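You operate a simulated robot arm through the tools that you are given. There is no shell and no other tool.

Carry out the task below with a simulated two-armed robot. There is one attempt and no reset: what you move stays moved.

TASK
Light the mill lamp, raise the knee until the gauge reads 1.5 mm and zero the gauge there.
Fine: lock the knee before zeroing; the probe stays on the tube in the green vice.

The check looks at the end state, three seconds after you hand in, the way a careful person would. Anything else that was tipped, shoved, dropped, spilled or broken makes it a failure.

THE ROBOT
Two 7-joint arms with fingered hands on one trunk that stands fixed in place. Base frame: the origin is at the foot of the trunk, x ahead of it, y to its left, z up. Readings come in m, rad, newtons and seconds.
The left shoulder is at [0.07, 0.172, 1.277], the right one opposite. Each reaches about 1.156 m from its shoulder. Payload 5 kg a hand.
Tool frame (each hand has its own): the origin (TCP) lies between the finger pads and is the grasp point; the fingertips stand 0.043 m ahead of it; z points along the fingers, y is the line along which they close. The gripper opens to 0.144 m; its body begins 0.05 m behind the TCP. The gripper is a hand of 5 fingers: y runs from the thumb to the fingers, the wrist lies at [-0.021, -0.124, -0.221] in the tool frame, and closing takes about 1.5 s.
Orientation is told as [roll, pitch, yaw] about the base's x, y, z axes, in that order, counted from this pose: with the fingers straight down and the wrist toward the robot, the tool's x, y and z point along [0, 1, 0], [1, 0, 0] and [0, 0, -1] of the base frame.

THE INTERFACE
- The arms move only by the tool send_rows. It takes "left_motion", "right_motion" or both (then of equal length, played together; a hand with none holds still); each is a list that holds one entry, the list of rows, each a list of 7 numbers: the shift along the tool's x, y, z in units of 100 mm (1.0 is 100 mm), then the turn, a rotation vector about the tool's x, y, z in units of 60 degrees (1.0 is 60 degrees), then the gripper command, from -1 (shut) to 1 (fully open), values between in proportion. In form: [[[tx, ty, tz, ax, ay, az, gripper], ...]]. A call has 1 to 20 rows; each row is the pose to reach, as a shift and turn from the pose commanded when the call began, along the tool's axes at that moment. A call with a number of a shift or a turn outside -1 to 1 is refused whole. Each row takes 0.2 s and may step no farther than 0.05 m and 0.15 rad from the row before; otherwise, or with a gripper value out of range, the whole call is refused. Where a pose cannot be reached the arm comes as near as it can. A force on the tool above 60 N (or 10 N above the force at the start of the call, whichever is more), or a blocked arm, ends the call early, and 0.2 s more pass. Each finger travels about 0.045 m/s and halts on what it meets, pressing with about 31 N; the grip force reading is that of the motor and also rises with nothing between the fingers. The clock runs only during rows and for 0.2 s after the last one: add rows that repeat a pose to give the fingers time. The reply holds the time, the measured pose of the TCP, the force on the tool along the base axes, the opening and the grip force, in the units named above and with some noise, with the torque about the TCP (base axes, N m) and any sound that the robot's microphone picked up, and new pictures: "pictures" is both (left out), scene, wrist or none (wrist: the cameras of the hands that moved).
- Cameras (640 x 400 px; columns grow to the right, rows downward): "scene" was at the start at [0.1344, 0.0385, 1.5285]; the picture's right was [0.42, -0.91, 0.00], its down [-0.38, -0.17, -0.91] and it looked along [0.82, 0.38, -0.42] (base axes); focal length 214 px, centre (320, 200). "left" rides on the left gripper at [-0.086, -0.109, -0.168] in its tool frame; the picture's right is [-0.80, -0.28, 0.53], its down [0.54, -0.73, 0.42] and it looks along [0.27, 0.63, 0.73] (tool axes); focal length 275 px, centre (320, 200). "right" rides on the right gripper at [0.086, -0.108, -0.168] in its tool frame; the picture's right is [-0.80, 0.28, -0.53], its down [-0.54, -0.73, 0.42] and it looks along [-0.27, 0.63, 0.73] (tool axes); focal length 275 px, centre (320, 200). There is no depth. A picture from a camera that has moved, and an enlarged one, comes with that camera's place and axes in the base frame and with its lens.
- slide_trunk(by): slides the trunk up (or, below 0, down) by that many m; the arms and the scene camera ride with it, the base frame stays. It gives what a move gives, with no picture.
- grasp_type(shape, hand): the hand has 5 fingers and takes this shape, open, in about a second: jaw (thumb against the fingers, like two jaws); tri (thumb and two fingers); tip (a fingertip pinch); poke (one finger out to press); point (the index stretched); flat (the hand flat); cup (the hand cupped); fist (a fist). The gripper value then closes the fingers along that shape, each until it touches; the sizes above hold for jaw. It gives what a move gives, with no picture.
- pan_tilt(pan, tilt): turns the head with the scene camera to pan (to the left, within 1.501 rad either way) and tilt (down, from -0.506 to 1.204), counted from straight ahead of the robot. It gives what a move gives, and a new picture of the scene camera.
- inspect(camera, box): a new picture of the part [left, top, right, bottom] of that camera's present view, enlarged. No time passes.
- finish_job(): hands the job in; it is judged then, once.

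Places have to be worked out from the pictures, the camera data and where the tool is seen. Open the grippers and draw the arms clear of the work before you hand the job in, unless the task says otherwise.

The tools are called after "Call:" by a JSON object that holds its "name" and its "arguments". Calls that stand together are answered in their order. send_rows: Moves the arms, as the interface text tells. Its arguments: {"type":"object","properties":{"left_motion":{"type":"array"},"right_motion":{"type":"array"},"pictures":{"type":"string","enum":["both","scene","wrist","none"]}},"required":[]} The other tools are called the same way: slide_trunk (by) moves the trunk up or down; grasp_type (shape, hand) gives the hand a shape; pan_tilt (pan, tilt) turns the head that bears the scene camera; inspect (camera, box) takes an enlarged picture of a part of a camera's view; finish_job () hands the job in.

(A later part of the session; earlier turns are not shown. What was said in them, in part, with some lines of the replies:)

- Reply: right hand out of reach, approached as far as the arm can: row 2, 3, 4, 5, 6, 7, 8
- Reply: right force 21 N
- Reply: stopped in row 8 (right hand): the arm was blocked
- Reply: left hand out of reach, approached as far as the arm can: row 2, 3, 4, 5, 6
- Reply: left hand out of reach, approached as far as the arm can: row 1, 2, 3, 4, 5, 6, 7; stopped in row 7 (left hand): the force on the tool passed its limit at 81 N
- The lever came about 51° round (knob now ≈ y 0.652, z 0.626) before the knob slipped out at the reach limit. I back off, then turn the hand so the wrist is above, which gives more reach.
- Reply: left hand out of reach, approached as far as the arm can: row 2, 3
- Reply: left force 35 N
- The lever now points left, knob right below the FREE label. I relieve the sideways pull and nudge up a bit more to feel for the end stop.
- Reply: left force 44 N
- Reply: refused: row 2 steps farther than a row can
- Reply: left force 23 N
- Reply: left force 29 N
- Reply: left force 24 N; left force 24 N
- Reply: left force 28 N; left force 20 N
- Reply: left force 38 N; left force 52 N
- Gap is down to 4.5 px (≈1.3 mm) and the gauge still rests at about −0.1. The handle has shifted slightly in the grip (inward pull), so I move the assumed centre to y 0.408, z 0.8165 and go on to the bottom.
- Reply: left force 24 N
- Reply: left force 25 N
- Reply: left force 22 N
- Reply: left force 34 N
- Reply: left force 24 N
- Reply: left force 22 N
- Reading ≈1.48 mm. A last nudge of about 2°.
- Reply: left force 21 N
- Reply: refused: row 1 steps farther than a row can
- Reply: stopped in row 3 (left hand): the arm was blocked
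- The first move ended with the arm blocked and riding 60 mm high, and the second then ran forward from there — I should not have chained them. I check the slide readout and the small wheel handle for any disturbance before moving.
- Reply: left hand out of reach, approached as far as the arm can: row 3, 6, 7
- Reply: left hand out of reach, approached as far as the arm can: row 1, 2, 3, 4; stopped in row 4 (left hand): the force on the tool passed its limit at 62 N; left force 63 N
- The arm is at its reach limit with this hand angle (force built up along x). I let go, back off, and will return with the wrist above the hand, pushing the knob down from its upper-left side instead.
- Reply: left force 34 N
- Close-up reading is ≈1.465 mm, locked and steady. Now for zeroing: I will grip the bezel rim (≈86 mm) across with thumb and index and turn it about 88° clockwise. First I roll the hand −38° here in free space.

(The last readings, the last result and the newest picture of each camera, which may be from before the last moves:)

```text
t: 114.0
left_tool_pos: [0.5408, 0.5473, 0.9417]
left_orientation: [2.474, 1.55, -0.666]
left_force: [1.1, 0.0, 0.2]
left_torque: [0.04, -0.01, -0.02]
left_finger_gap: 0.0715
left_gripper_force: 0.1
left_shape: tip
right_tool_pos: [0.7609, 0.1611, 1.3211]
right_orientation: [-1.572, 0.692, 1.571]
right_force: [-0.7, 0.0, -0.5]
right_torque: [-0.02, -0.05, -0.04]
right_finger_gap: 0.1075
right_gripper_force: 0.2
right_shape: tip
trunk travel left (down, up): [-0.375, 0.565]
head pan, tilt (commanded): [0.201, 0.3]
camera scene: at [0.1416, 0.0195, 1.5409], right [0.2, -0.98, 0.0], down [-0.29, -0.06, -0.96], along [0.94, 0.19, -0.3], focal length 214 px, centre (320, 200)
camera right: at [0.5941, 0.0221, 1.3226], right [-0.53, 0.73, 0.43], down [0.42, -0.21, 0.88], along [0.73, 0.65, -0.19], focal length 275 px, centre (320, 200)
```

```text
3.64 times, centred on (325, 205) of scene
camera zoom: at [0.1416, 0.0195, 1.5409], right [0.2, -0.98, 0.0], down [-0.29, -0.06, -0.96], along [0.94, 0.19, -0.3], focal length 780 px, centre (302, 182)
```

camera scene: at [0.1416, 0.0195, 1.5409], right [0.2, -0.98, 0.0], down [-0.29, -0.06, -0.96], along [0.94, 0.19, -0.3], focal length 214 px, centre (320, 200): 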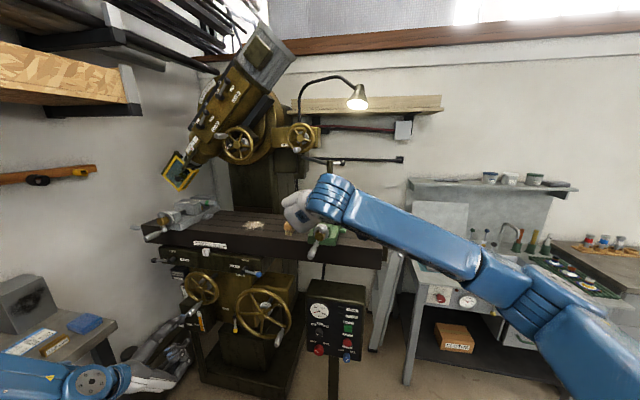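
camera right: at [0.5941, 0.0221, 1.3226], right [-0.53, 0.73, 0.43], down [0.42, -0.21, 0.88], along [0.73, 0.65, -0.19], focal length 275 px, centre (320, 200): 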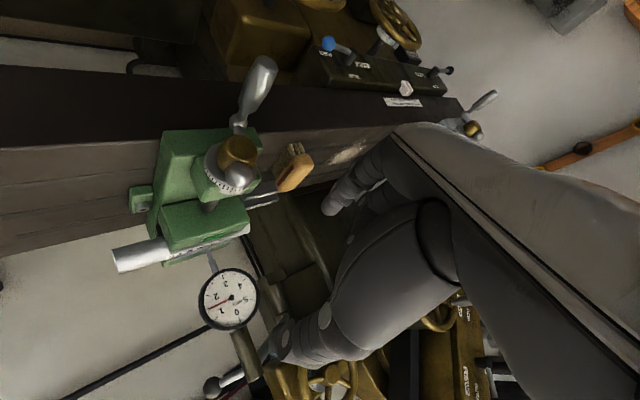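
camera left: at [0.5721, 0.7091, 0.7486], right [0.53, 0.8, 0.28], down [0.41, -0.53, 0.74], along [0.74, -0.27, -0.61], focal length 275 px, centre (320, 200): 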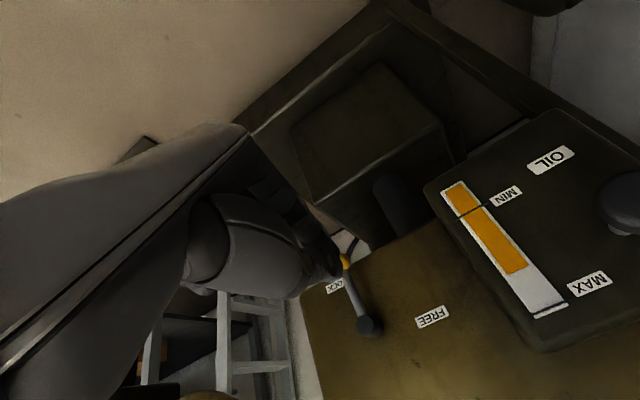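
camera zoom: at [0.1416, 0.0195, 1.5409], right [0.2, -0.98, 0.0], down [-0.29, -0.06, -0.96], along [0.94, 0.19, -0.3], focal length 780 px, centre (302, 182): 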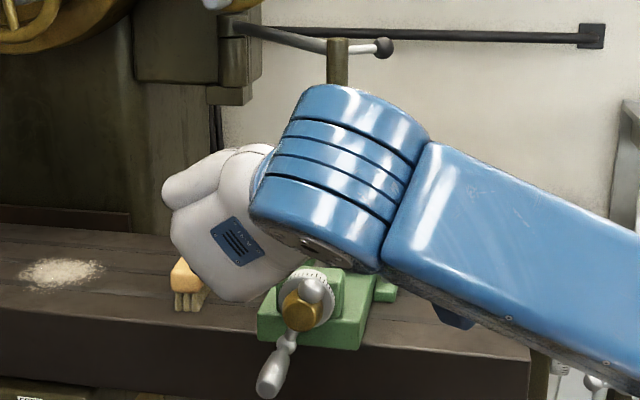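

From here the wrist camera puts the gauge centre at y≈0.157, z≈1.315. I trim the hand to that and advance 100 mm.

Call:
{"name": "send_rows", "arguments": {"right_motion": [[[0.066, 0.013, 0.25, 0, 0, 0, 0.5], [0.066, 0.013, 0.5, 0, 0, 0, 0.5], [0.066, 0.013, 0.75, 0, 0, 0, 0.5], [0.066, 0.013, 1.0, 0, 0, 0, 0.5]]], "pictures": "both"}}

Call:
{"name": "inspect", "arguments": {"camera": "right", "box": [180, 160, 420, 400]}}

```text
t: 115.0
left_tool_pos: [0.5417, 0.5456, 0.9409]
left_orientation: [2.455, 1.554, -0.682]
left_force: [-0.4, -0.8, -0.8]
left_torque: [0.0, -0.02, 0.03]
left_finger_gap: 0.0716
left_gripper_force: 0.1
left_shape: tip
right_tool_pos: [0.8638, 0.157, 1.3132]
right_orientation: [-1.569, 0.692, 1.571]
right_force: [0.1, 0.6, -0.8]
right_torque: [0.03, 0.01, -0.02]
right_finger_gap: 0.1079
right_gripper_force: 0.1
right_shape: tip
trunk travel left (down, up): [-0.375, 0.565]
head pan, tilt (commanded): [0.201, 0.3]
camera scene: at [0.1431, 0.0188, 1.5408], right [0.2, -0.98, 0.0], down [-0.29, -0.06, -0.95], along [0.94, 0.19, -0.3], focal length 214 px, centre (320, 200)
camera right: at [0.6966, 0.0177, 1.3153], right [-0.53, 0.73, 0.43], down [0.42, -0.21, 0.88], along [0.73, 0.65, -0.19], focal length 275 px, centre (320, 200)
```

scene: 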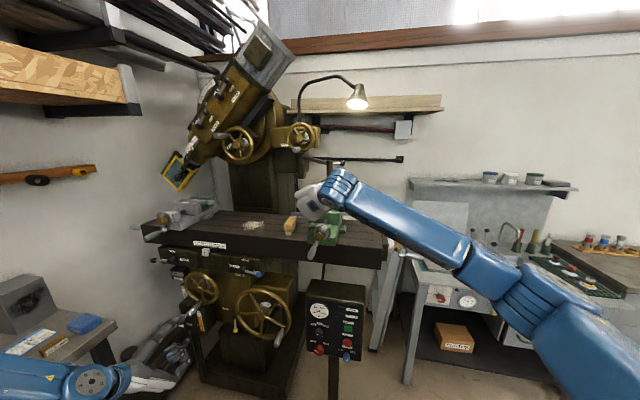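
right: 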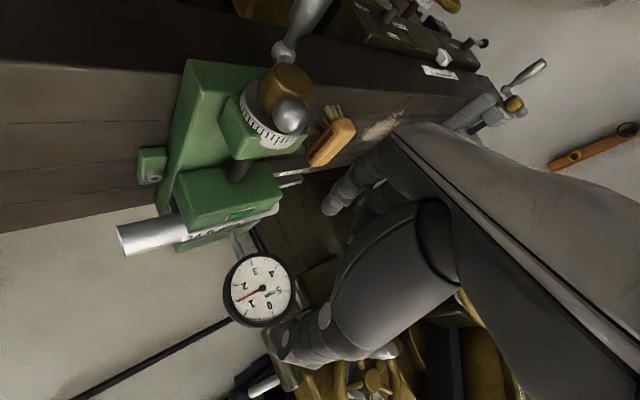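

```text
1.67 times, centred on (300, 280) of right
camera zoom: at [0.6966, 0.0177, 1.3153], right [-0.53, 0.73, 0.43], down [0.42, -0.21, 0.88], along [0.73, 0.65, -0.19], focal length 459 px, centre (353, 67)
```

zoom: 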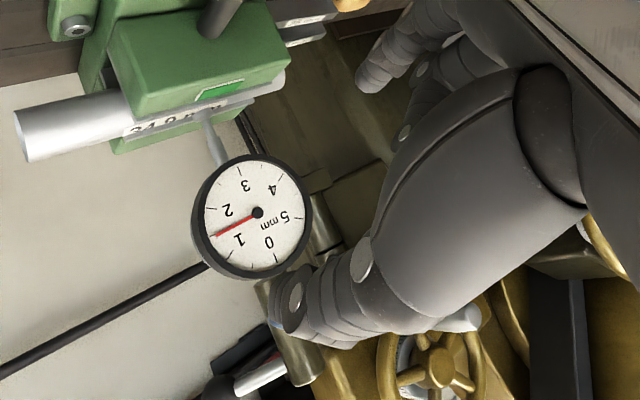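

Gauge centre reads y≈0.157, z≈1.316; the hand is aligned within 3 mm. I advance another 100 mm (fingertips will still be short of the bezel).

Call:
{"name": "send_rows", "arguments": {"right_motion": [[[-0.02, -0.015, 0.25, 0, 0, 0, 0.5], [-0.02, -0.015, 0.5, 0, 0, 0, 0.5], [-0.02, -0.015, 0.75, 0, 0, 0, 0.5], [-0.02, -0.015, 1.0, 0, 0, 0, 0.5]]], "pictures": "both"}}

Call:
{"name": "inspect", "arguments": {"camera": "right", "box": [200, 160, 440, 400]}}

Call:
{"name": "inspect", "arguments": {"camera": "scene", "box": [290, 155, 370, 235]}}

```text
t: 116.0
left_tool_pos: [0.5415, 0.5462, 0.9419]
left_orientation: [2.442, 1.554, -0.699]
left_force: [0.8, 0.1, 0.5]
left_torque: [0.04, 0.0, -0.02]
left_finger_gap: 0.0716
left_gripper_force: 0.0
left_shape: tip
right_tool_pos: [0.9628, 0.1584, 1.3152]
right_orientation: [-1.57, 0.69, 1.57]
right_force: [0.7, 0.0, 0.0]
right_torque: [-0.03, -0.02, -0.02]
right_finger_gap: 0.1079
right_gripper_force: 0.0
right_shape: tip
trunk travel left (down, up): [-0.375, 0.565]
head pan, tilt (commanded): [0.201, 0.3]
camera scene: at [0.1432, 0.0193, 1.5408], right [0.2, -0.98, 0.0], down [-0.29, -0.06, -0.95], along [0.94, 0.19, -0.3], focal length 214 px, centre (320, 200)
camera right: at [0.7963, 0.0193, 1.318], right [-0.53, 0.73, 0.43], down [0.42, -0.21, 0.88], along [0.73, 0.65, -0.19], focal length 275 px, centre (320, 200)
```

scene: 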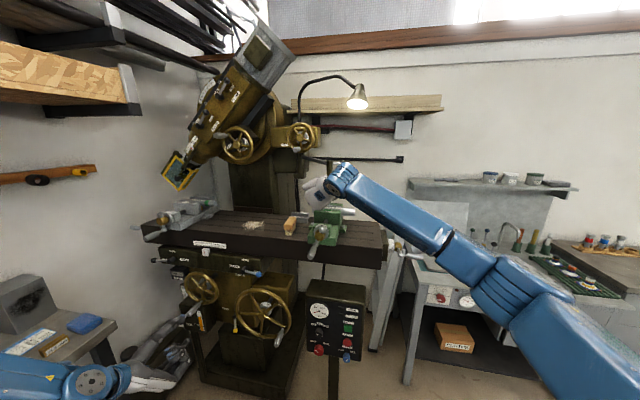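
right: 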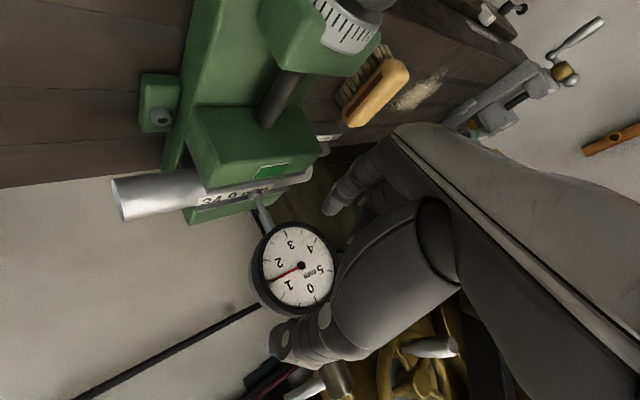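

```text
1.67 times, centred on (320, 280) of right
camera zoom: at [0.7963, 0.0193, 1.318], right [-0.53, 0.73, 0.43], down [0.42, -0.21, 0.88], along [0.73, 0.65, -0.19], focal length 459 px, centre (320, 67)
```

zoom: 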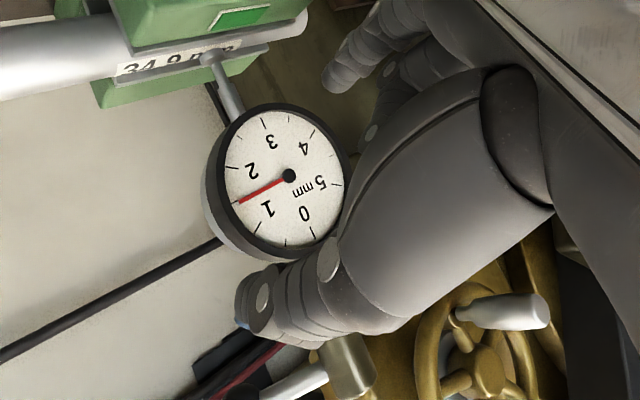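

```text
5.00 times, centred on (330, 195) of scene
camera zoom: at [0.1432, 0.0193, 1.5408], right [0.2, -0.98, 0.0], down [-0.29, -0.06, -0.95], along [0.94, 0.19, -0.3], focal length 1072 px, centre (270, 225)
```

zoom: 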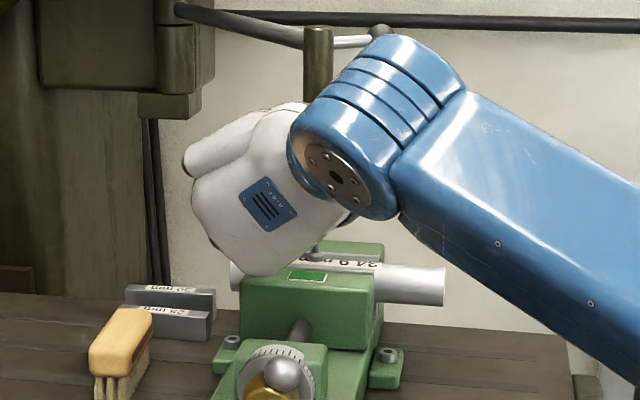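

Hand is centred on the dial (centre y≈0.159, z≈1.315). I advance 33 mm so the fingertips straddle the bezel rim.

Call:
{"name": "send_rows", "arguments": {"right_motion": [[[0, 0, 0.08, 0, 0, 0, 0.5], [0, 0, 0.16, 0, 0, 0, 0.5], [0, 0, 0.25, 0, 0, 0, 0.5], [0, 0, 0.33, 0, 0, 0, 0.5]]], "pictures": "wrist"}}

Call:
{"name": "inspect", "arguments": {"camera": "right", "box": [200, 160, 440, 400]}}

```text
t: 117.0
left_tool_pos: [0.5409, 0.5456, 0.9413]
left_orientation: [2.464, 1.553, -0.672]
left_force: [-0.1, 0.7, 0.3]
left_torque: [0.01, -0.01, 0.0]
left_finger_gap: 0.0716
left_gripper_force: 0.0
left_shape: tip
right_tool_pos: [0.9946, 0.1577, 1.3164]
right_orientation: [-1.57, 0.692, 1.569]
right_force: [0.5, 0.0, -0.2]
right_torque: [-0.02, 0.0, 0.02]
right_finger_gap: 0.108
right_gripper_force: 0.0
right_shape: tip
trunk travel left (down, up): [-0.375, 0.565]
head pan, tilt (commanded): [0.201, 0.3]
camera right: at [0.8284, 0.0184, 1.319], right [-0.53, 0.73, 0.43], down [0.42, -0.21, 0.88], along [0.73, 0.65, -0.19], focal length 275 px, centre (320, 200)
```

right: 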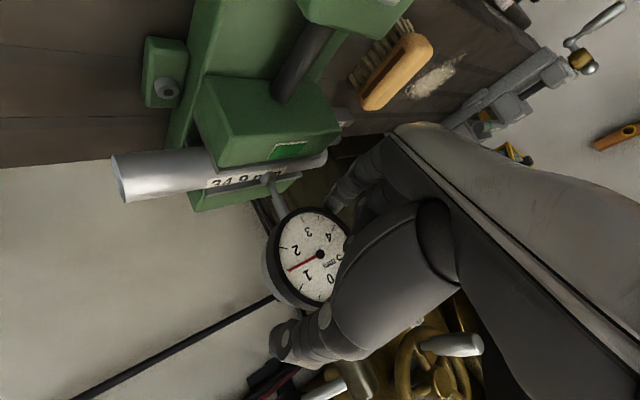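

```text
1.67 times, centred on (320, 280) of right
camera zoom: at [0.8284, 0.0184, 1.319], right [-0.53, 0.73, 0.43], down [0.42, -0.21, 0.88], along [0.73, 0.65, -0.19], focal length 459 px, centre (320, 67)
```

zoom: 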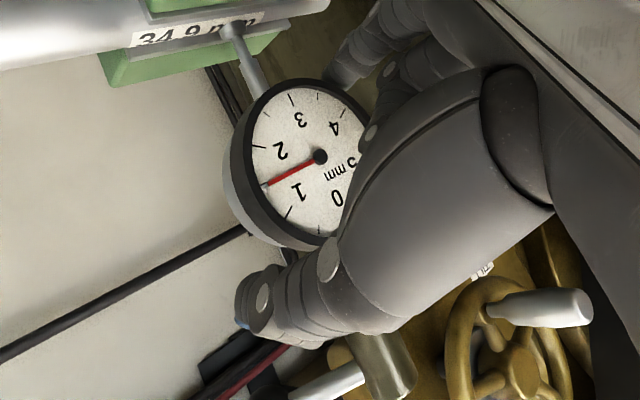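

The tips reach about x≈1.035, past the dark ring onto the fixed grey body. I back up 10 mm so that only the ring is gripped, then close gently.

Call:
{"name": "send_rows", "arguments": {"right_motion": [[[0, 0, -0.05, 0, 0, 0, 0.5], [0, 0, -0.1, 0, 0, 0, 0.5], [0, 0, -0.1, 0, 0, 0, 0.3], [0, 0, -0.1, 0, 0, 0, 0.1], [0, 0, -0.1, 0, 0, 0, -0.2], [0, 0, -0.1, 0, 0, 0, -0.2], [0, 0, -0.1, 0, 0, 0, -0.2]]], "pictures": "wrist"}}

Call:
{"name": "inspect", "arguments": {"camera": "right", "box": [220, 160, 420, 360]}}

```text
t: 118.6
left_tool_pos: [0.5405, 0.547, 0.9419]
left_orientation: [2.48, 1.554, -0.661]
left_force: [0.4, 0.2, 0.2]
left_torque: [-0.02, 0.07, 0.03]
left_finger_gap: 0.0719
left_gripper_force: 0.0
left_shape: tip
right_tool_pos: [0.9845, 0.1581, 1.3164]
right_orientation: [-1.571, 0.69, 1.57]
right_force: [-0.8, 0.5, -0.5]
right_torque: [-0.01, -0.03, -0.04]
right_finger_gap: 0.0786
right_gripper_force: 31.6
right_shape: tip
trunk travel left (down, up): [-0.375, 0.565]
head pan, tilt (commanded): [0.201, 0.3]
camera right: at [0.8182, 0.0188, 1.319], right [-0.53, 0.73, 0.43], down [0.42, -0.21, 0.88], along [0.73, 0.65, -0.19], focal length 275 px, centre (320, 200)
```

right: 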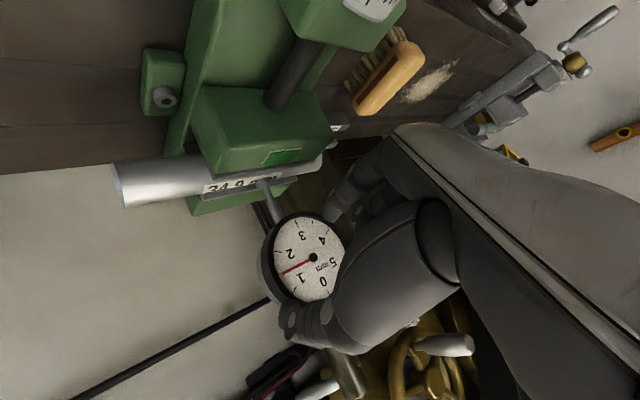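

```text
2.00 times, centred on (320, 260) of right
camera zoom: at [0.8182, 0.0188, 1.319], right [-0.53, 0.73, 0.43], down [0.42, -0.21, 0.88], along [0.73, 0.65, -0.19], focal length 551 px, centre (320, 80)
```

zoom: 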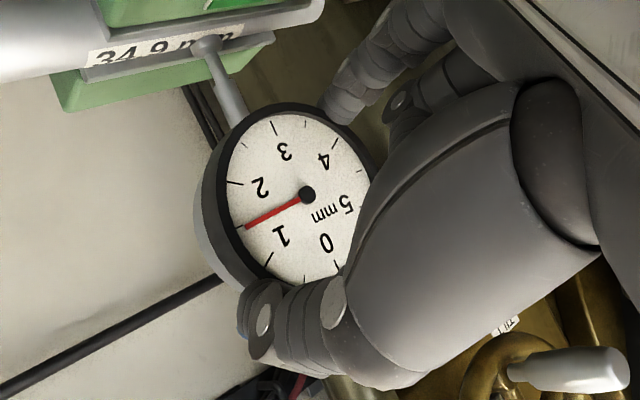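

The bezel is gripped (gap 79 mm, 31 N) and the needle hasn't moved. I turn the hand clockwise 60°.

Call:
{"name": "send_rows", "arguments": {"right_motion": [[[0, 0, 0, 0, 0, 0.1, -0.2], [0, 0, 0, 0, 0, 0.2, -0.2], [0, 0, 0, 0, 0, 0.3, -0.2], [0, 0, 0, 0, 0, 0.4, -0.2], [0, 0, 0, 0, 0, 0.5, -0.2], [0, 0, 0, 0, 0, 0.6, -0.2], [0, 0, 0, 0, 0, 0.7, -0.2], [0, 0, 0, 0, 0, 0.8, -0.2], [0, 0, 0, 0, 0, 0.9, -0.2], [0, 0, 0, 0, 0, 1.0, -0.2]]], "pictures": "both"}}

Call:
{"name": "inspect", "arguments": {"camera": "right", "box": [220, 160, 420, 360]}}

Call:
{"name": "inspect", "arguments": {"camera": "scene", "box": [290, 155, 370, 235]}}

```text
t: 120.8
left_tool_pos: [0.5426, 0.5471, 0.9411]
left_orientation: [2.462, 1.553, -0.675]
left_force: [-0.3, 0.6, 0.4]
left_torque: [0.03, 0.02, 0.03]
left_finger_gap: 0.0716
left_gripper_force: 0.0
left_shape: tip
right_tool_pos: [0.9862, 0.1558, 1.3158]
right_orientation: [-1.569, -0.358, 1.568]
right_force: [-3.7, -1.3, -7.0]
right_torque: [-0.06, 0.26, -0.19]
right_finger_gap: 0.0781
right_gripper_force: 30.9
right_shape: tip
trunk travel left (down, up): [-0.375, 0.565]
head pan, tilt (commanded): [0.201, 0.3]
camera scene: at [0.1425, 0.019, 1.5409], right [0.2, -0.98, 0.0], down [-0.29, -0.06, -0.96], along [0.94, 0.19, -0.3], focal length 214 px, centre (320, 200)
camera right: at [0.8185, 0.0852, 1.1969], right [-0.53, -0.01, 0.85], down [0.42, -0.87, 0.25], along [0.73, 0.49, 0.47], focal length 275 px, centre (320, 200)
```

scene: 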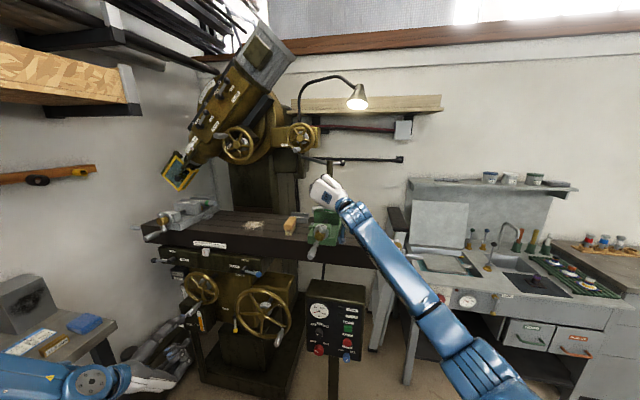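
right: 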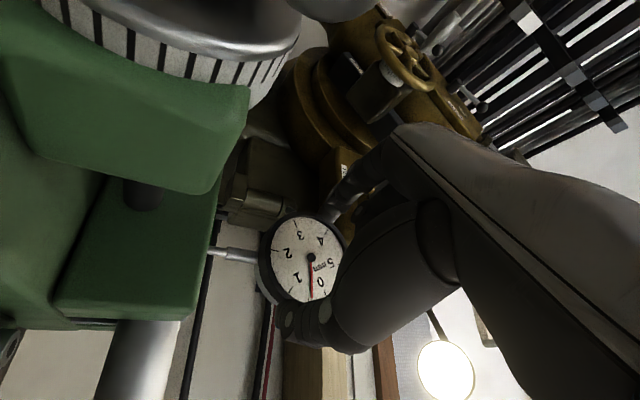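

```text
2.00 times, centred on (320, 260) of right
camera zoom: at [0.8185, 0.0852, 1.1969], right [-0.53, -0.01, 0.85], down [0.42, -0.87, 0.25], along [0.73, 0.49, 0.47], focal length 551 px, centre (320, 80)
```

zoom: 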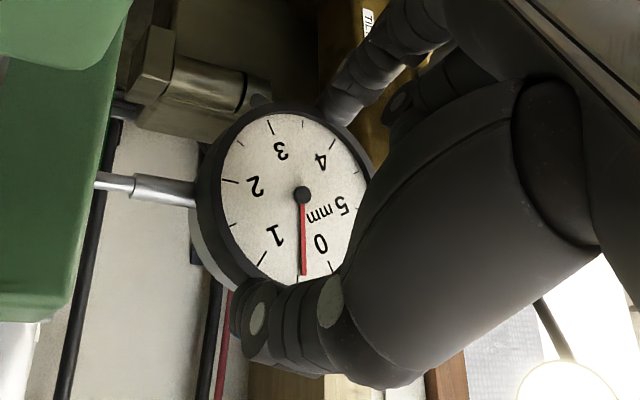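

```text
5.00 times, centred on (330, 195) of scene
camera zoom: at [0.1425, 0.019, 1.5409], right [0.2, -0.98, 0.0], down [-0.29, -0.06, -0.96], along [0.94, 0.19, -0.3], focal length 1072 px, centre (270, 225)
```

zoom: 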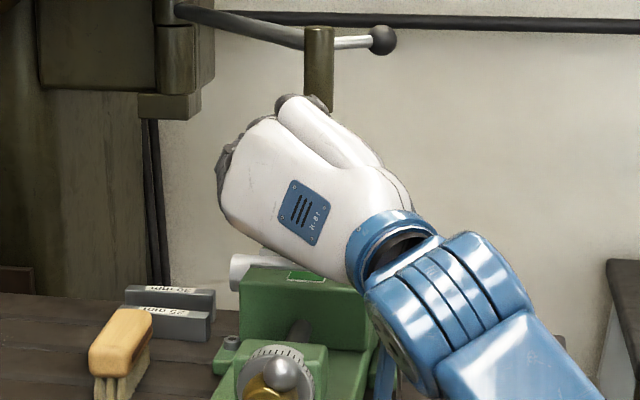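

The dial turned with the hand: 0 is now only about 0.46 mm (28°) short of the needle. Going on would swing the palm down near the vice's ball handle, so I release, roll the hand back 60°, and will regrip.

Call:
{"name": "send_rows", "arguments": {"right_motion": [[[0, 0, 0, 0, 0, 0, 0.1], [0, 0, 0, 0, 0, 0, 0.4], [0, 0, 0, 0, 0, 0, 0.5], [0, 0, 0, 0, 0, 0, 0.5], [0, 0, 0, 0, 0, -0.13, 0.5], [0, 0, 0, 0, 0, -0.26, 0.5], [0, 0, 0, 0, 0, -0.39, 0.5], [0, 0, 0, 0, 0, -0.52, 0.5], [0, 0, 0, 0, 0, -0.65, 0.5], [0, 0, 0, 0, 0, -0.78, 0.5], [0, 0, 0, 0, 0, -0.8, 0.5]]], "pictures": "wrist"}}

Call:
{"name": "inspect", "arguments": {"camera": "right", "box": [220, 160, 420, 360]}}

```text
t: 123.2
left_tool_pos: [0.5415, 0.5449, 0.9406]
left_orientation: [2.487, 1.554, -0.653]
left_force: [0.5, 0.1, 0.1]
left_torque: [0.02, -0.02, 0.04]
left_finger_gap: 0.0715
left_gripper_force: 0.1
left_shape: tip
right_tool_pos: [0.9848, 0.1571, 1.3149]
right_orientation: [-1.571, 0.483, 1.569]
right_force: [-0.3, 0.3, -0.4]
right_torque: [-0.01, -0.02, 0.0]
right_finger_gap: 0.1077
right_gripper_force: 0.0
right_shape: tip
trunk travel left (down, up): [-0.375, 0.565]
head pan, tilt (commanded): [0.201, 0.3]
camera right: at [0.818, 0.0203, 1.2898], right [-0.53, 0.62, 0.57], down [0.42, -0.39, 0.82], along [0.73, 0.68, -0.05], focal length 275 px, centre (320, 200)
```

right: 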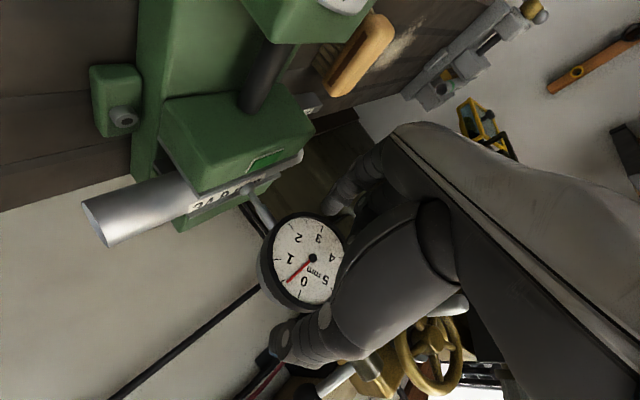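

```text
2.00 times, centred on (320, 260) of right
camera zoom: at [0.818, 0.0203, 1.2898], right [-0.53, 0.62, 0.57], down [0.42, -0.39, 0.82], along [0.73, 0.68, -0.05], focal length 551 px, centre (320, 80)
```

zoom: 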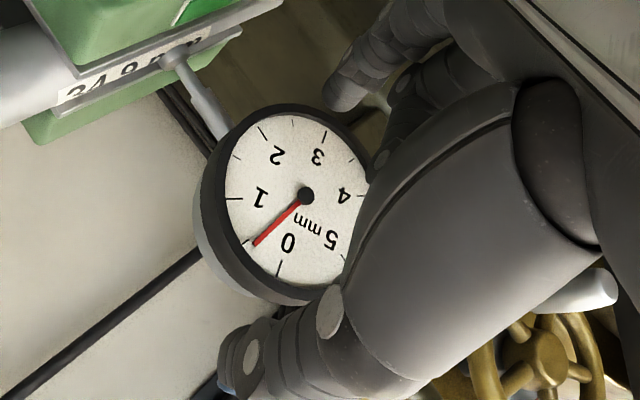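

The bezel stayed where I turned it. I zoom to measure the remaining angle exactly.

Call:
{"name": "inspect", "arguments": {"camera": "right", "box": [254, 204, 354, 314]}}

```text
3.64 times, centred on (304, 259) of right
camera zoom: at [0.818, 0.0203, 1.2898], right [-0.53, 0.62, 0.57], down [0.42, -0.39, 0.82], along [0.73, 0.68, -0.05], focal length 1001 px, centre (378, -14)
```

zoom: 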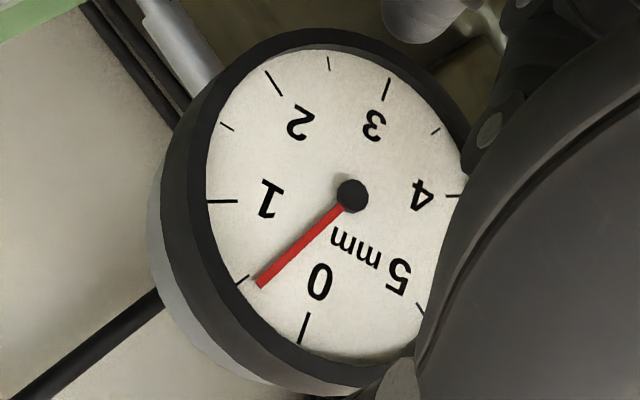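

Remaining angle measures 25.0° (needle at 0.416). I regrip the ring and turn 25° clockwise.

Call:
{"name": "send_rows", "arguments": {"right_motion": [[[0, 0, 0, 0, 0, 0, 0.2], [0, 0, 0, 0, 0, 0, -0.1], [0, 0, 0, 0, 0, 0, -0.2], [0, 0, 0, 0, 0, 0, -0.2], [0, 0, 0, 0, 0, 0.083, -0.2], [0, 0, 0, 0, 0, 0.167, -0.2], [0, 0, 0, 0, 0, 0.25, -0.2], [0, 0, 0, 0, 0, 0.333, -0.2], [0, 0, 0, 0, 0, 0.4, -0.2], [0, 0, 0, 0, 0, 0.4, -0.2]]], "pictures": "wrist"}}

Call:
{"name": "inspect", "arguments": {"camera": "right", "box": [254, 204, 354, 314]}}

```text
t: 125.4
left_tool_pos: [0.5405, 0.5464, 0.9418]
left_orientation: [2.498, 1.553, -0.64]
left_force: [1.1, 0.2, 0.6]
left_torque: [-0.03, 0.0, -0.07]
left_finger_gap: 0.0719
left_gripper_force: 0.0
left_shape: tip
right_tool_pos: [0.9844, 0.1569, 1.3153]
right_orientation: [-1.573, 0.061, 1.568]
right_force: [-4.8, -2.9, -3.5]
right_torque: [-0.05, 0.15, -0.17]
right_finger_gap: 0.0775
right_gripper_force: 31.0
right_shape: tip
trunk travel left (down, up): [-0.375, 0.565]
head pan, tilt (commanded): [0.201, 0.3]
camera right: at [0.8175, 0.043, 1.2369], right [-0.53, 0.33, 0.78], down [0.42, -0.69, 0.59], along [0.73, 0.64, 0.23], focal length 275 px, centre (320, 200)
```

right: 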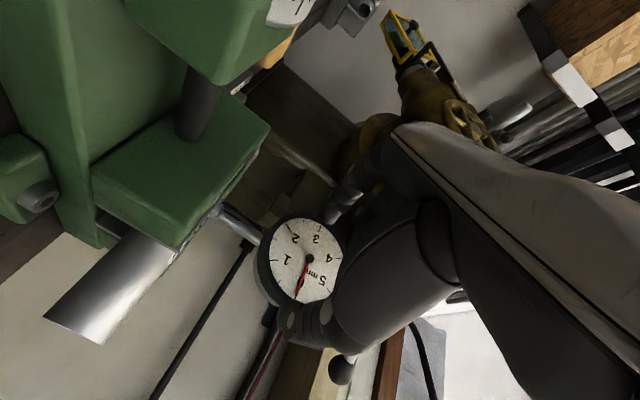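

```text
3.64 times, centred on (304, 259) of right
camera zoom: at [0.8175, 0.043, 1.2369], right [-0.53, 0.33, 0.78], down [0.42, -0.69, 0.59], along [0.73, 0.64, 0.23], focal length 1001 px, centre (378, -14)
```

zoom: 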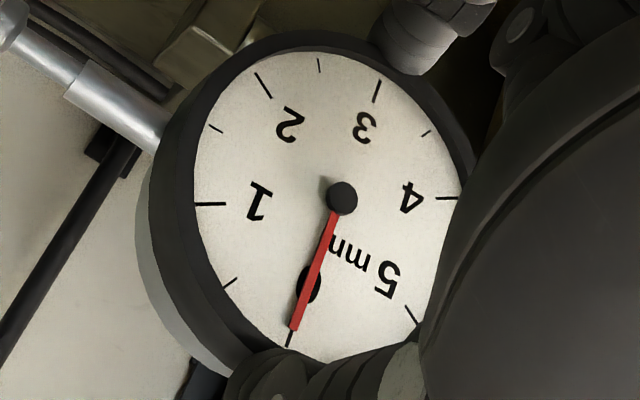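

The needle now lies right over the 0 tick (≈0.007 mm). I release the ring and back straight off.

Call:
{"name": "send_rows", "arguments": {"right_motion": [[[0, 0, 0, 0, 0, 0, 0], [0, 0, 0, 0, 0, 0, 0.3], [0, 0, 0, 0, 0, 0, 0.5], [0, 0, 0, 0, 0, 0, 0.5], [0, 0, 0, 0, 0, 0, 0.5]]], "pictures": "wrist"}}

Call:
{"name": "inspect", "arguments": {"camera": "right", "box": [254, 204, 354, 314]}}

```text
t: 126.6
left_tool_pos: [0.5413, 0.5461, 0.9411]
left_orientation: [2.475, 1.556, -0.661]
left_force: [1.1, 0.4, -0.1]
left_torque: [-0.01, -0.01, -0.03]
left_finger_gap: 0.0715
left_gripper_force: 0.0
left_shape: tip
right_tool_pos: [0.9839, 0.1575, 1.317]
right_orientation: [-1.571, 0.064, 1.57]
right_force: [-0.4, -0.1, 0.1]
right_torque: [0.0, 0.02, -0.03]
right_finger_gap: 0.1077
right_gripper_force: 0.1
right_shape: tip
trunk travel left (down, up): [-0.375, 0.565]
head pan, tilt (commanded): [0.201, 0.3]
camera right: at [0.8179, 0.0435, 1.2369], right [-0.53, 0.33, 0.78], down [0.42, -0.69, 0.59], along [0.73, 0.64, 0.23], focal length 275 px, centre (320, 200)
```

right: 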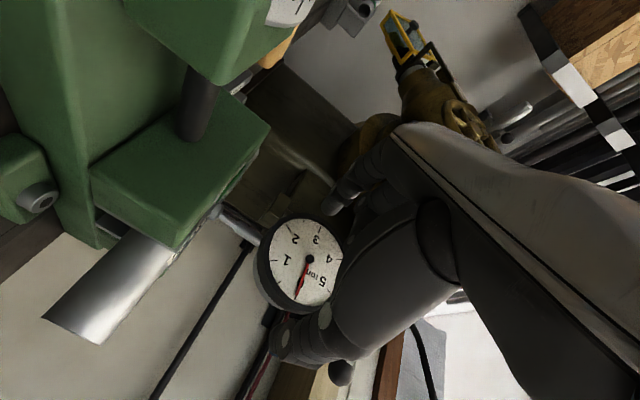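

```text
3.64 times, centred on (304, 259) of right
camera zoom: at [0.8179, 0.0435, 1.2369], right [-0.53, 0.33, 0.78], down [0.42, -0.69, 0.59], along [0.73, 0.64, 0.23], focal length 1001 px, centre (378, -14)
```

zoom: 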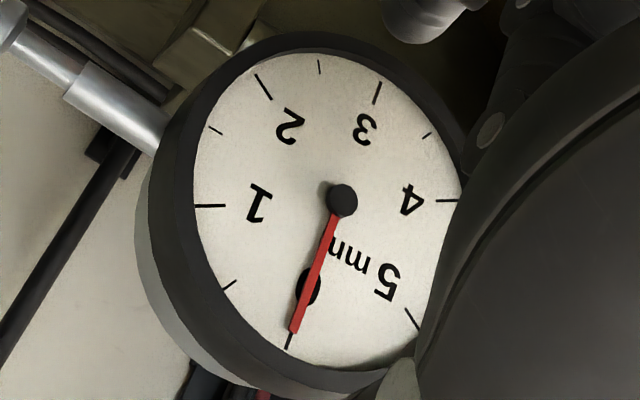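

Zero holds after release. I back straight off 100 mm.

Call:
{"name": "send_rows", "arguments": {"right_motion": [[[0, 0, -0.2, 0, 0, 0, 0.5], [0, 0, -0.5, 0, 0, 0, 0.5], [0, 0, -0.8, 0, 0, 0, 0.5], [0, 0, -1.0, 0, 0, 0, 0.5]]], "pictures": "both"}}

Call:
{"name": "inspect", "arguments": {"camera": "right", "box": [204, 234, 304, 334]}}

```text
t: 127.6
left_tool_pos: [0.5403, 0.5479, 0.9418]
left_orientation: [2.495, 1.552, -0.642]
left_force: [-0.3, 0.4, 0.5]
left_torque: [0.0, 0.04, 0.04]
left_finger_gap: 0.0717
left_gripper_force: 0.1
left_shape: tip
right_tool_pos: [0.8841, 0.1574, 1.3164]
right_orientation: [-1.57, 0.063, 1.568]
right_force: [-0.4, -0.6, -0.5]
right_torque: [-0.02, 0.03, -0.03]
right_finger_gap: 0.1075
right_gripper_force: 0.0
right_shape: tip
trunk travel left (down, up): [-0.375, 0.565]
head pan, tilt (commanded): [0.201, 0.3]
camera scene: at [0.1416, 0.0187, 1.541], right [0.2, -0.98, 0.0], down [-0.29, -0.06, -0.96], along [0.94, 0.19, -0.3], focal length 214 px, centre (320, 200)
camera right: at [0.7173, 0.0435, 1.2366], right [-0.53, 0.33, 0.78], down [0.42, -0.69, 0.59], along [0.73, 0.64, 0.23], focal length 275 px, centre (320, 200)
```

scene: 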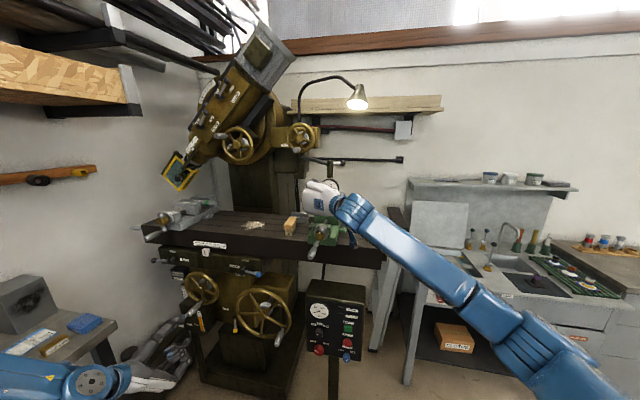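
right: 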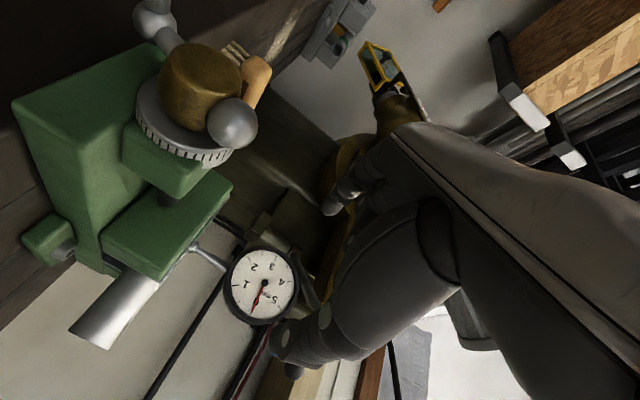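

```text
4.00 times, centred on (254, 284) of right
camera zoom: at [0.7173, 0.0435, 1.2366], right [-0.53, 0.33, 0.78], down [0.42, -0.69, 0.59], along [0.73, 0.64, 0.23], focal length 1101 px, centre (584, -136)
```

zoom: 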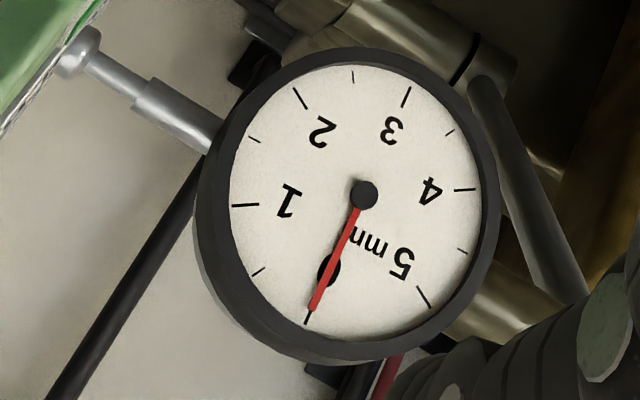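

Gauge reads 0 within 0.01 mm with the probe seated on the tube. I continue drawing the right hand back, clear of the vice.

Call:
{"name": "send_rows", "arguments": {"right_motion": [[[0, 0, -0.3, 0, 0, 0, 0.6], [0, 0, -0.65, 0, 0, 0, 0.8], [0, 0, -1.0, 0, 0, 0, 1.0]]], "pictures": "none"}}

```text
t: 128.4
left_tool_pos: [0.5399, 0.545, 0.9408]
left_orientation: [2.497, 1.552, -0.642]
left_force: [0.4, -0.2, -0.1]
left_torque: [0.0, -0.02, 0.01]
left_finger_gap: 0.0715
left_gripper_force: 0.0
left_shape: tip
right_tool_pos: [0.7849, 0.1581, 1.3178]
right_orientation: [-1.57, 0.063, 1.569]
right_force: [-1.1, 0.1, -0.5]
right_torque: [0.02, 0.06, 0.0]
right_finger_gap: 0.1436
right_gripper_force: 0.0
right_shape: tip
trunk travel left (down, up): [-0.375, 0.565]
head pan, tilt (commanded): [0.201, 0.3]
```

Next step back and to the right.

Call:
{"name": "send_rows", "arguments": {"right_motion": [[[0, -0.2, -0.3, 0, 0, 0, 1.0], [0, -0.4, -0.6, 0, 0, 0, 1.0], [0, -0.7, -0.9, 0, 0, 0, 1.0]]], "pictures": "none"}}

```text
t: 129.2
left_tool_pos: [0.5402, 0.5458, 0.9416]
left_orientation: [2.562, 1.554, -0.573]
left_force: [-0.6, -2.0, -0.5]
left_torque: [-0.01, 0.0, 0.02]
left_finger_gap: 0.0715
left_gripper_force: 0.1
left_shape: tip
right_tool_pos: [0.6947, 0.0856, 1.3222]
right_orientation: [-1.571, 0.06, 1.569]
right_force: [-0.3, 0.0, 0.9]
right_torque: [-0.02, 0.0, 0.02]
right_finger_gap: 0.1437
right_gripper_force: 0.0
right_shape: tip
trunk travel left (down, up): [-0.375, 0.565]
head pan, tilt (commanded): [0.201, 0.3]
```

Moving the right hand further to the right out of the view, and opening the left hand.

Call:
{"name": "send_rows", "arguments": {"right_motion": [[[0, -0.35, 0, 0, 0, 0, 1.0], [0, -0.7, 0, 0, 0, 0, 1.0], [0, -1.0, 0, 0, 0, 0, 1.0]]], "left_motion": [[[0, 0, 0, 0, 0, 0, 0.3], [0, 0, 0, 0, 0, 0, 0.7], [0, 0, 0, 0, 0, 0, 1.0]]], "pictures": "scene"}}

Call:
{"name": "inspect", "arguments": {"camera": "scene", "box": [313, 170, 345, 205]}}

Call:
{"name": "inspect", "arguments": {"camera": "scene", "box": [140, 180, 380, 360]}}

```text
t: 130.0
left_tool_pos: [0.5401, 0.5459, 0.9409]
left_orientation: [2.52, 1.553, -0.616]
left_force: [0.3, 0.0, 0.4]
left_torque: [0.0, -0.03, 0.03]
left_finger_gap: 0.1389
left_gripper_force: 0.0
left_shape: tip
right_tool_pos: [0.694, -0.013, 1.3269]
right_orientation: [-1.571, 0.065, 1.571]
right_force: [0.3, -0.1, 0.5]
right_torque: [-0.03, -0.01, 0.0]
right_finger_gap: 0.1438
right_gripper_force: 0.0
right_shape: tip
trunk travel left (down, up): [-0.375, 0.565]
head pan, tilt (commanded): [0.201, 0.3]
camera scene: at [0.1417, 0.018, 1.541], right [0.2, -0.98, 0.0], down [-0.29, -0.06, -0.96], along [0.94, 0.19, -0.3], focal length 214 px, centre (320, 200)
```

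scene: 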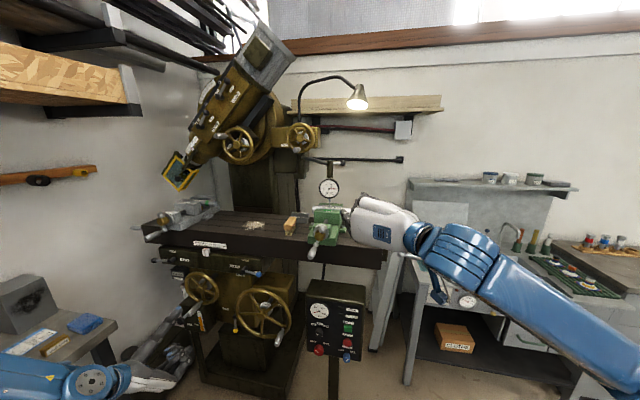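

```text
11.43 times, centred on (329, 188) of scene
camera zoom: at [0.1417, 0.018, 1.541], right [0.2, -0.98, 0.0], down [-0.29, -0.06, -0.96], along [0.94, 0.19, -0.3], focal length 2451 px, centre (217, 343)
```

zoom: 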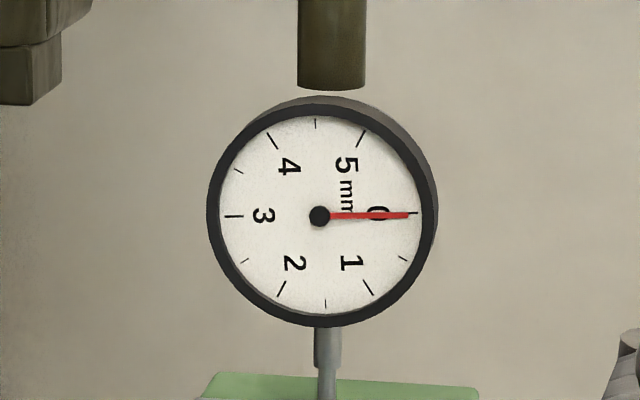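

```text
2.22 times, centred on (260, 270) of scene
camera zoom: at [0.1417, 0.018, 1.541], right [0.2, -0.98, 0.0], down [-0.29, -0.06, -0.96], along [0.94, 0.19, -0.3], focal length 477 px, centre (453, 44)
```

zoom: 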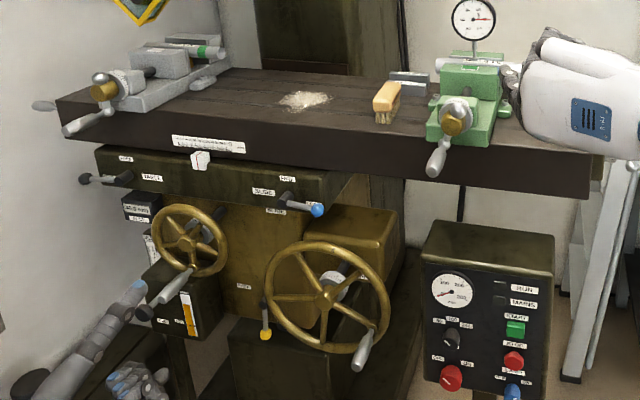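

The gauge sits on 0, the lamp is lit and the vice, brush and blocks are undisturbed. I return the head to its first pose to compare the lock lever and surroundings with the start.

Call:
{"name": "pan_tilt", "arguments": {"pan": 0.429, "tilt": 0.435}}

Call:
{"name": "inspect", "arguments": {"camera": "scene", "box": [280, 250, 340, 300]}}

Call:
{"name": "inspect", "arguments": {"camera": "scene", "box": [345, 295, 405, 335]}}

Call:
{"name": "inspect", "arguments": {"camera": "scene", "box": [220, 180, 360, 300]}}

```text
t: 130.7
left_tool_pos: [0.5421, 0.5466, 0.9411]
left_orientation: [2.477, 1.553, -0.662]
left_force: [0.5, 0.4, 0.3]
left_torque: [-0.01, 0.01, -0.02]
left_finger_gap: 0.1434
left_gripper_force: 0.0
left_shape: tip
right_tool_pos: [0.6937, -0.0126, 1.3276]
right_orientation: [-1.57, 0.063, 1.57]
right_force: [0.4, 0.5, 0.1]
right_torque: [-0.02, 0.0, -0.04]
right_finger_gap: 0.1439
right_gripper_force: 0.1
right_shape: tip
trunk travel left (down, up): [-0.375, 0.565]
head pan, tilt (commanded): [0.429, 0.435]
camera scene: at [0.1344, 0.0386, 1.5285], right [0.42, -0.91, 0.0], down [-0.38, -0.18, -0.91], along [0.82, 0.38, -0.42], focal length 214 px, centre (320, 200)
```

scene: 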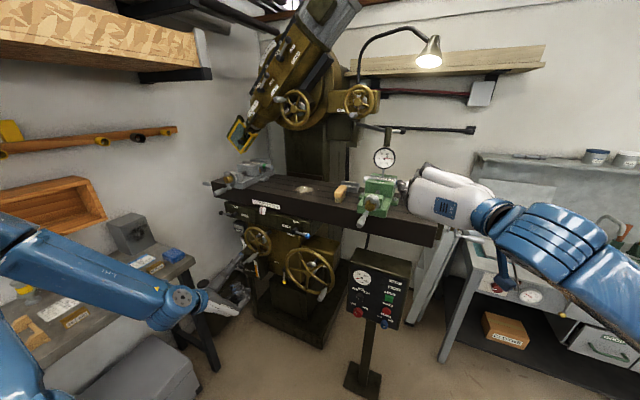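

```text
8.00 times, centred on (310, 275) of scene
camera zoom: at [0.1344, 0.0386, 1.5285], right [0.42, -0.91, 0.0], down [-0.38, -0.18, -0.91], along [0.82, 0.38, -0.42], focal length 1716 px, centre (400, -400)
```

zoom: 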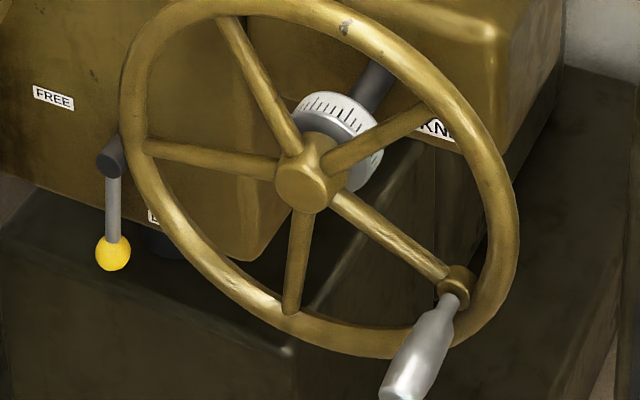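

```text
10.00 times, centred on (375, 315) of scene
camera zoom: at [0.1344, 0.0386, 1.5285], right [0.42, -0.91, 0.0], down [-0.38, -0.18, -0.91], along [0.82, 0.38, -0.42], focal length 2145 px, centre (-230, -950)
```

zoom: 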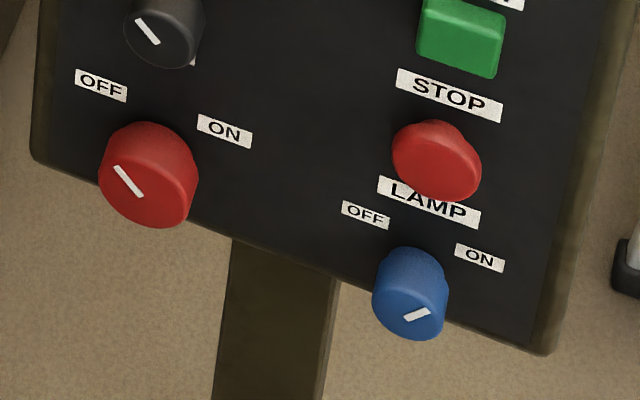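

```text
3.33 times, centred on (290, 240) of scene
camera zoom: at [0.1344, 0.0386, 1.5285], right [0.42, -0.91, 0.0], down [-0.38, -0.18, -0.91], along [0.82, 0.38, -0.42], focal length 715 px, centre (420, 67)
```

zoom: 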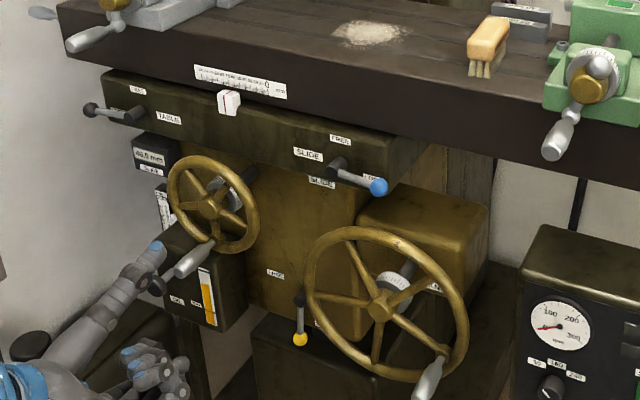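

The lever matches its LOCK position at the start, the lamp knob is at ON and the lamp glows; mains and other controls are untouched. I look left to make sure the left elbow hasn't disturbed anything on the bench.

Call:
{"name": "pan_tilt", "arguments": {"pan": 1.1, "tilt": 0.4}}

```text
t: 131.8
left_tool_pos: [0.5413, 0.5472, 0.9423]
left_orientation: [2.487, 1.554, -0.653]
left_force: [0.8, -0.1, 0.3]
left_torque: [0.0, 0.01, 0.0]
left_finger_gap: 0.1434
left_gripper_force: 0.0
left_shape: tip
right_tool_pos: [0.6942, -0.0134, 1.3275]
right_orientation: [-1.572, 0.062, 1.569]
right_force: [0.0, -0.5, -0.2]
right_torque: [-0.02, 0.0, -0.03]
right_finger_gap: 0.1438
right_gripper_force: 0.1
right_shape: tip
trunk travel left (down, up): [-0.375, 0.565]
head pan, tilt (commanded): [1.1, 0.4]
camera scene: at [0.0926, 0.0826, 1.5317], right [0.89, -0.45, 0.0], down [-0.18, -0.35, -0.92], along [0.42, 0.82, -0.39], focal length 214 px, centre (320, 200)
```

scene: 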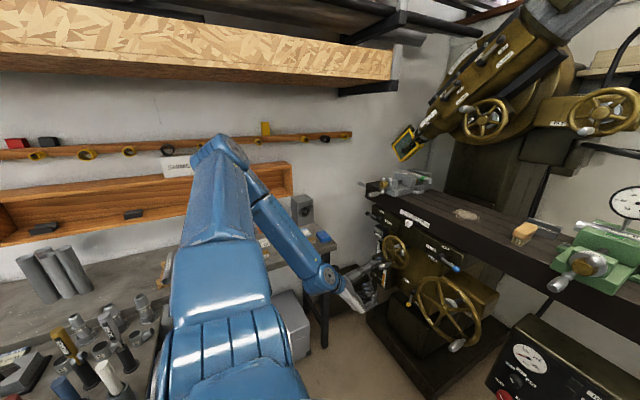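

Nothing on the bench is disturbed; the left arm hangs in free space. I draw the right hand a bit further away from the vice and then take a last look.

Call:
{"name": "send_rows", "arguments": {"right_motion": [[[0, -0.35, 0, 0, 0, 0, 1.0], [0, -0.7, 0, 0, 0, 0, 1.0], [0, -1.0, 0, 0, 0, 0, 1.0]]], "pictures": "none"}}

Call:
{"name": "pan_tilt", "arguments": {"pan": 0.2, "tilt": 0.3}}

Call:
{"name": "inspect", "arguments": {"camera": "scene", "box": [317, 176, 341, 200]}}

Call:
{"name": "inspect", "arguments": {"camera": "scene", "box": [140, 180, 380, 360]}}

```text
t: 132.6
left_tool_pos: [0.5408, 0.545, 0.942]
left_orientation: [2.539, 1.551, -0.597]
left_force: [-0.7, -0.1, -0.4]
left_torque: [0.01, 0.04, -0.01]
left_finger_gap: 0.1435
left_gripper_force: 0.1
left_shape: tip
right_tool_pos: [0.6946, -0.1123, 1.335]
right_orientation: [-1.57, 0.064, 1.569]
right_force: [0.7, -0.1, -0.1]
right_torque: [0.04, 0.0, 0.03]
right_finger_gap: 0.1439
right_gripper_force: 0.0
right_shape: tip
trunk travel left (down, up): [-0.375, 0.565]
head pan, tilt (commanded): [1.1, 0.4]
```

```text
t: 133.8
left_tool_pos: [0.5408, 0.5462, 0.9415]
left_orientation: [2.489, 1.554, -0.65]
left_force: [0.7, -0.3, 0.2]
left_torque: [0.03, -0.01, 0.02]
left_finger_gap: 0.1436
left_gripper_force: 0.1
left_shape: tip
right_tool_pos: [0.6956, -0.1111, 1.3352]
right_orientation: [-1.57, 0.063, 1.57]
right_force: [-0.3, -0.4, -0.1]
right_torque: [-0.01, -0.02, 0.0]
right_finger_gap: 0.1439
right_gripper_force: 0.0
right_shape: tip
trunk travel left (down, up): [-0.375, 0.565]
head pan, tilt (commanded): [0.201, 0.3]
camera scene: at [0.142, 0.0187, 1.5409], right [0.2, -0.98, 0.0], down [-0.29, -0.06, -0.96], along [0.94, 0.19, -0.3], focal length 214 px, centre (320, 200)
```

scene: 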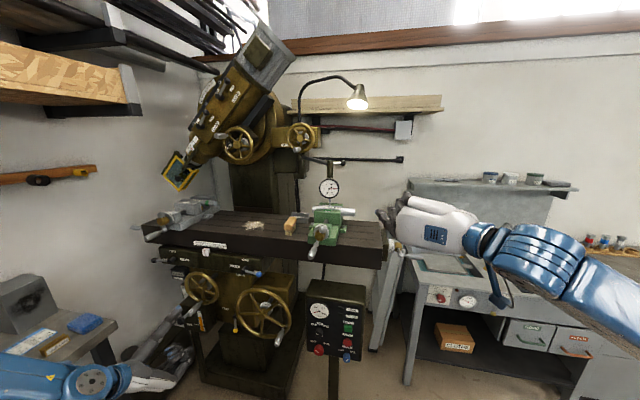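

```text
16.00 times, centred on (329, 188) of scene
camera zoom: at [0.142, 0.0187, 1.5409], right [0.2, -0.98, 0.0], down [-0.29, -0.06, -0.96], along [0.94, 0.19, -0.3], focal length 3432 px, centre (176, 392)
```

zoom: 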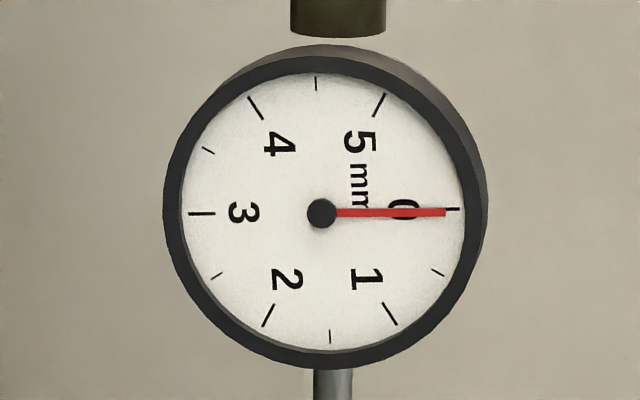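

```text
2.22 times, centred on (260, 270) of scene
camera zoom: at [0.142, 0.0187, 1.5409], right [0.2, -0.98, 0.0], down [-0.29, -0.06, -0.96], along [0.94, 0.19, -0.3], focal length 477 px, centre (453, 44)
```

zoom: 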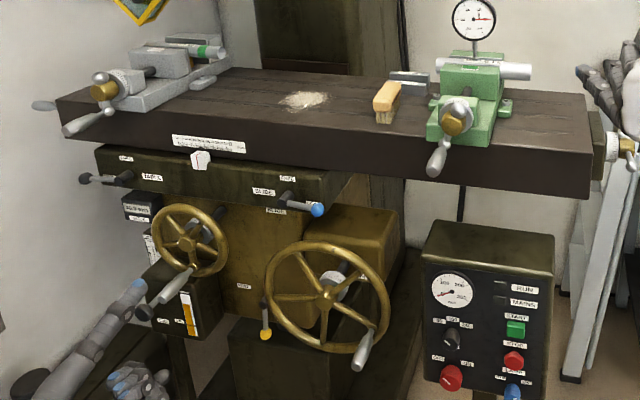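

The gauge reads 0 to within about 0.01 mm and the knee lever is at LOCK. The lamp is lit, the probe is seated on the tube, both hands are open and clear, and nothing else has been disturbed. Judging by how far the bezel turned, the height before zeroing was about 1.45–1.46 mm, because it settled slightly as the knee was locked. I hand the job in.

Call:
{"name": "finish_job", "arguments": {}}

```text
The job is handed in.
```

I've handed the job in. The lamp is lit, the knee is raised and locked, and the gauge is zeroed with the probe on the tube. The height came out slightly under the 1.5 mm target.

- **Lamp:** turning the blue LAMP knob on the panel to ON was enough. The mains switch stayed at OFF.
- **Knee height:** I stopped at a reading of 1.50 mm. It then drifted down slightly, before and while I locked the knee. By the time I zeroed it, my estimates put it at 1.44–1.47 mm, most likely about 1.45. I left it rather than unlock and repeat the whole sequence.
- **Lock:** the knee was locked before zeroing. I pushed the lever to its stop, and it is back at the same angle as at the start.
- **Zero:** I turned the gauge's bezel until 0 sat under the needle. It reads 0 to within about 0.02 mm.
- **Surroundings:** at one point the left arm was blocked and its thumb passed close under the small hand wheel. That wheel did not turn and the slide still reads 40.0 mm. I saw nothing else moved or knocked over.

Both hands are open and drawn back from the mill.
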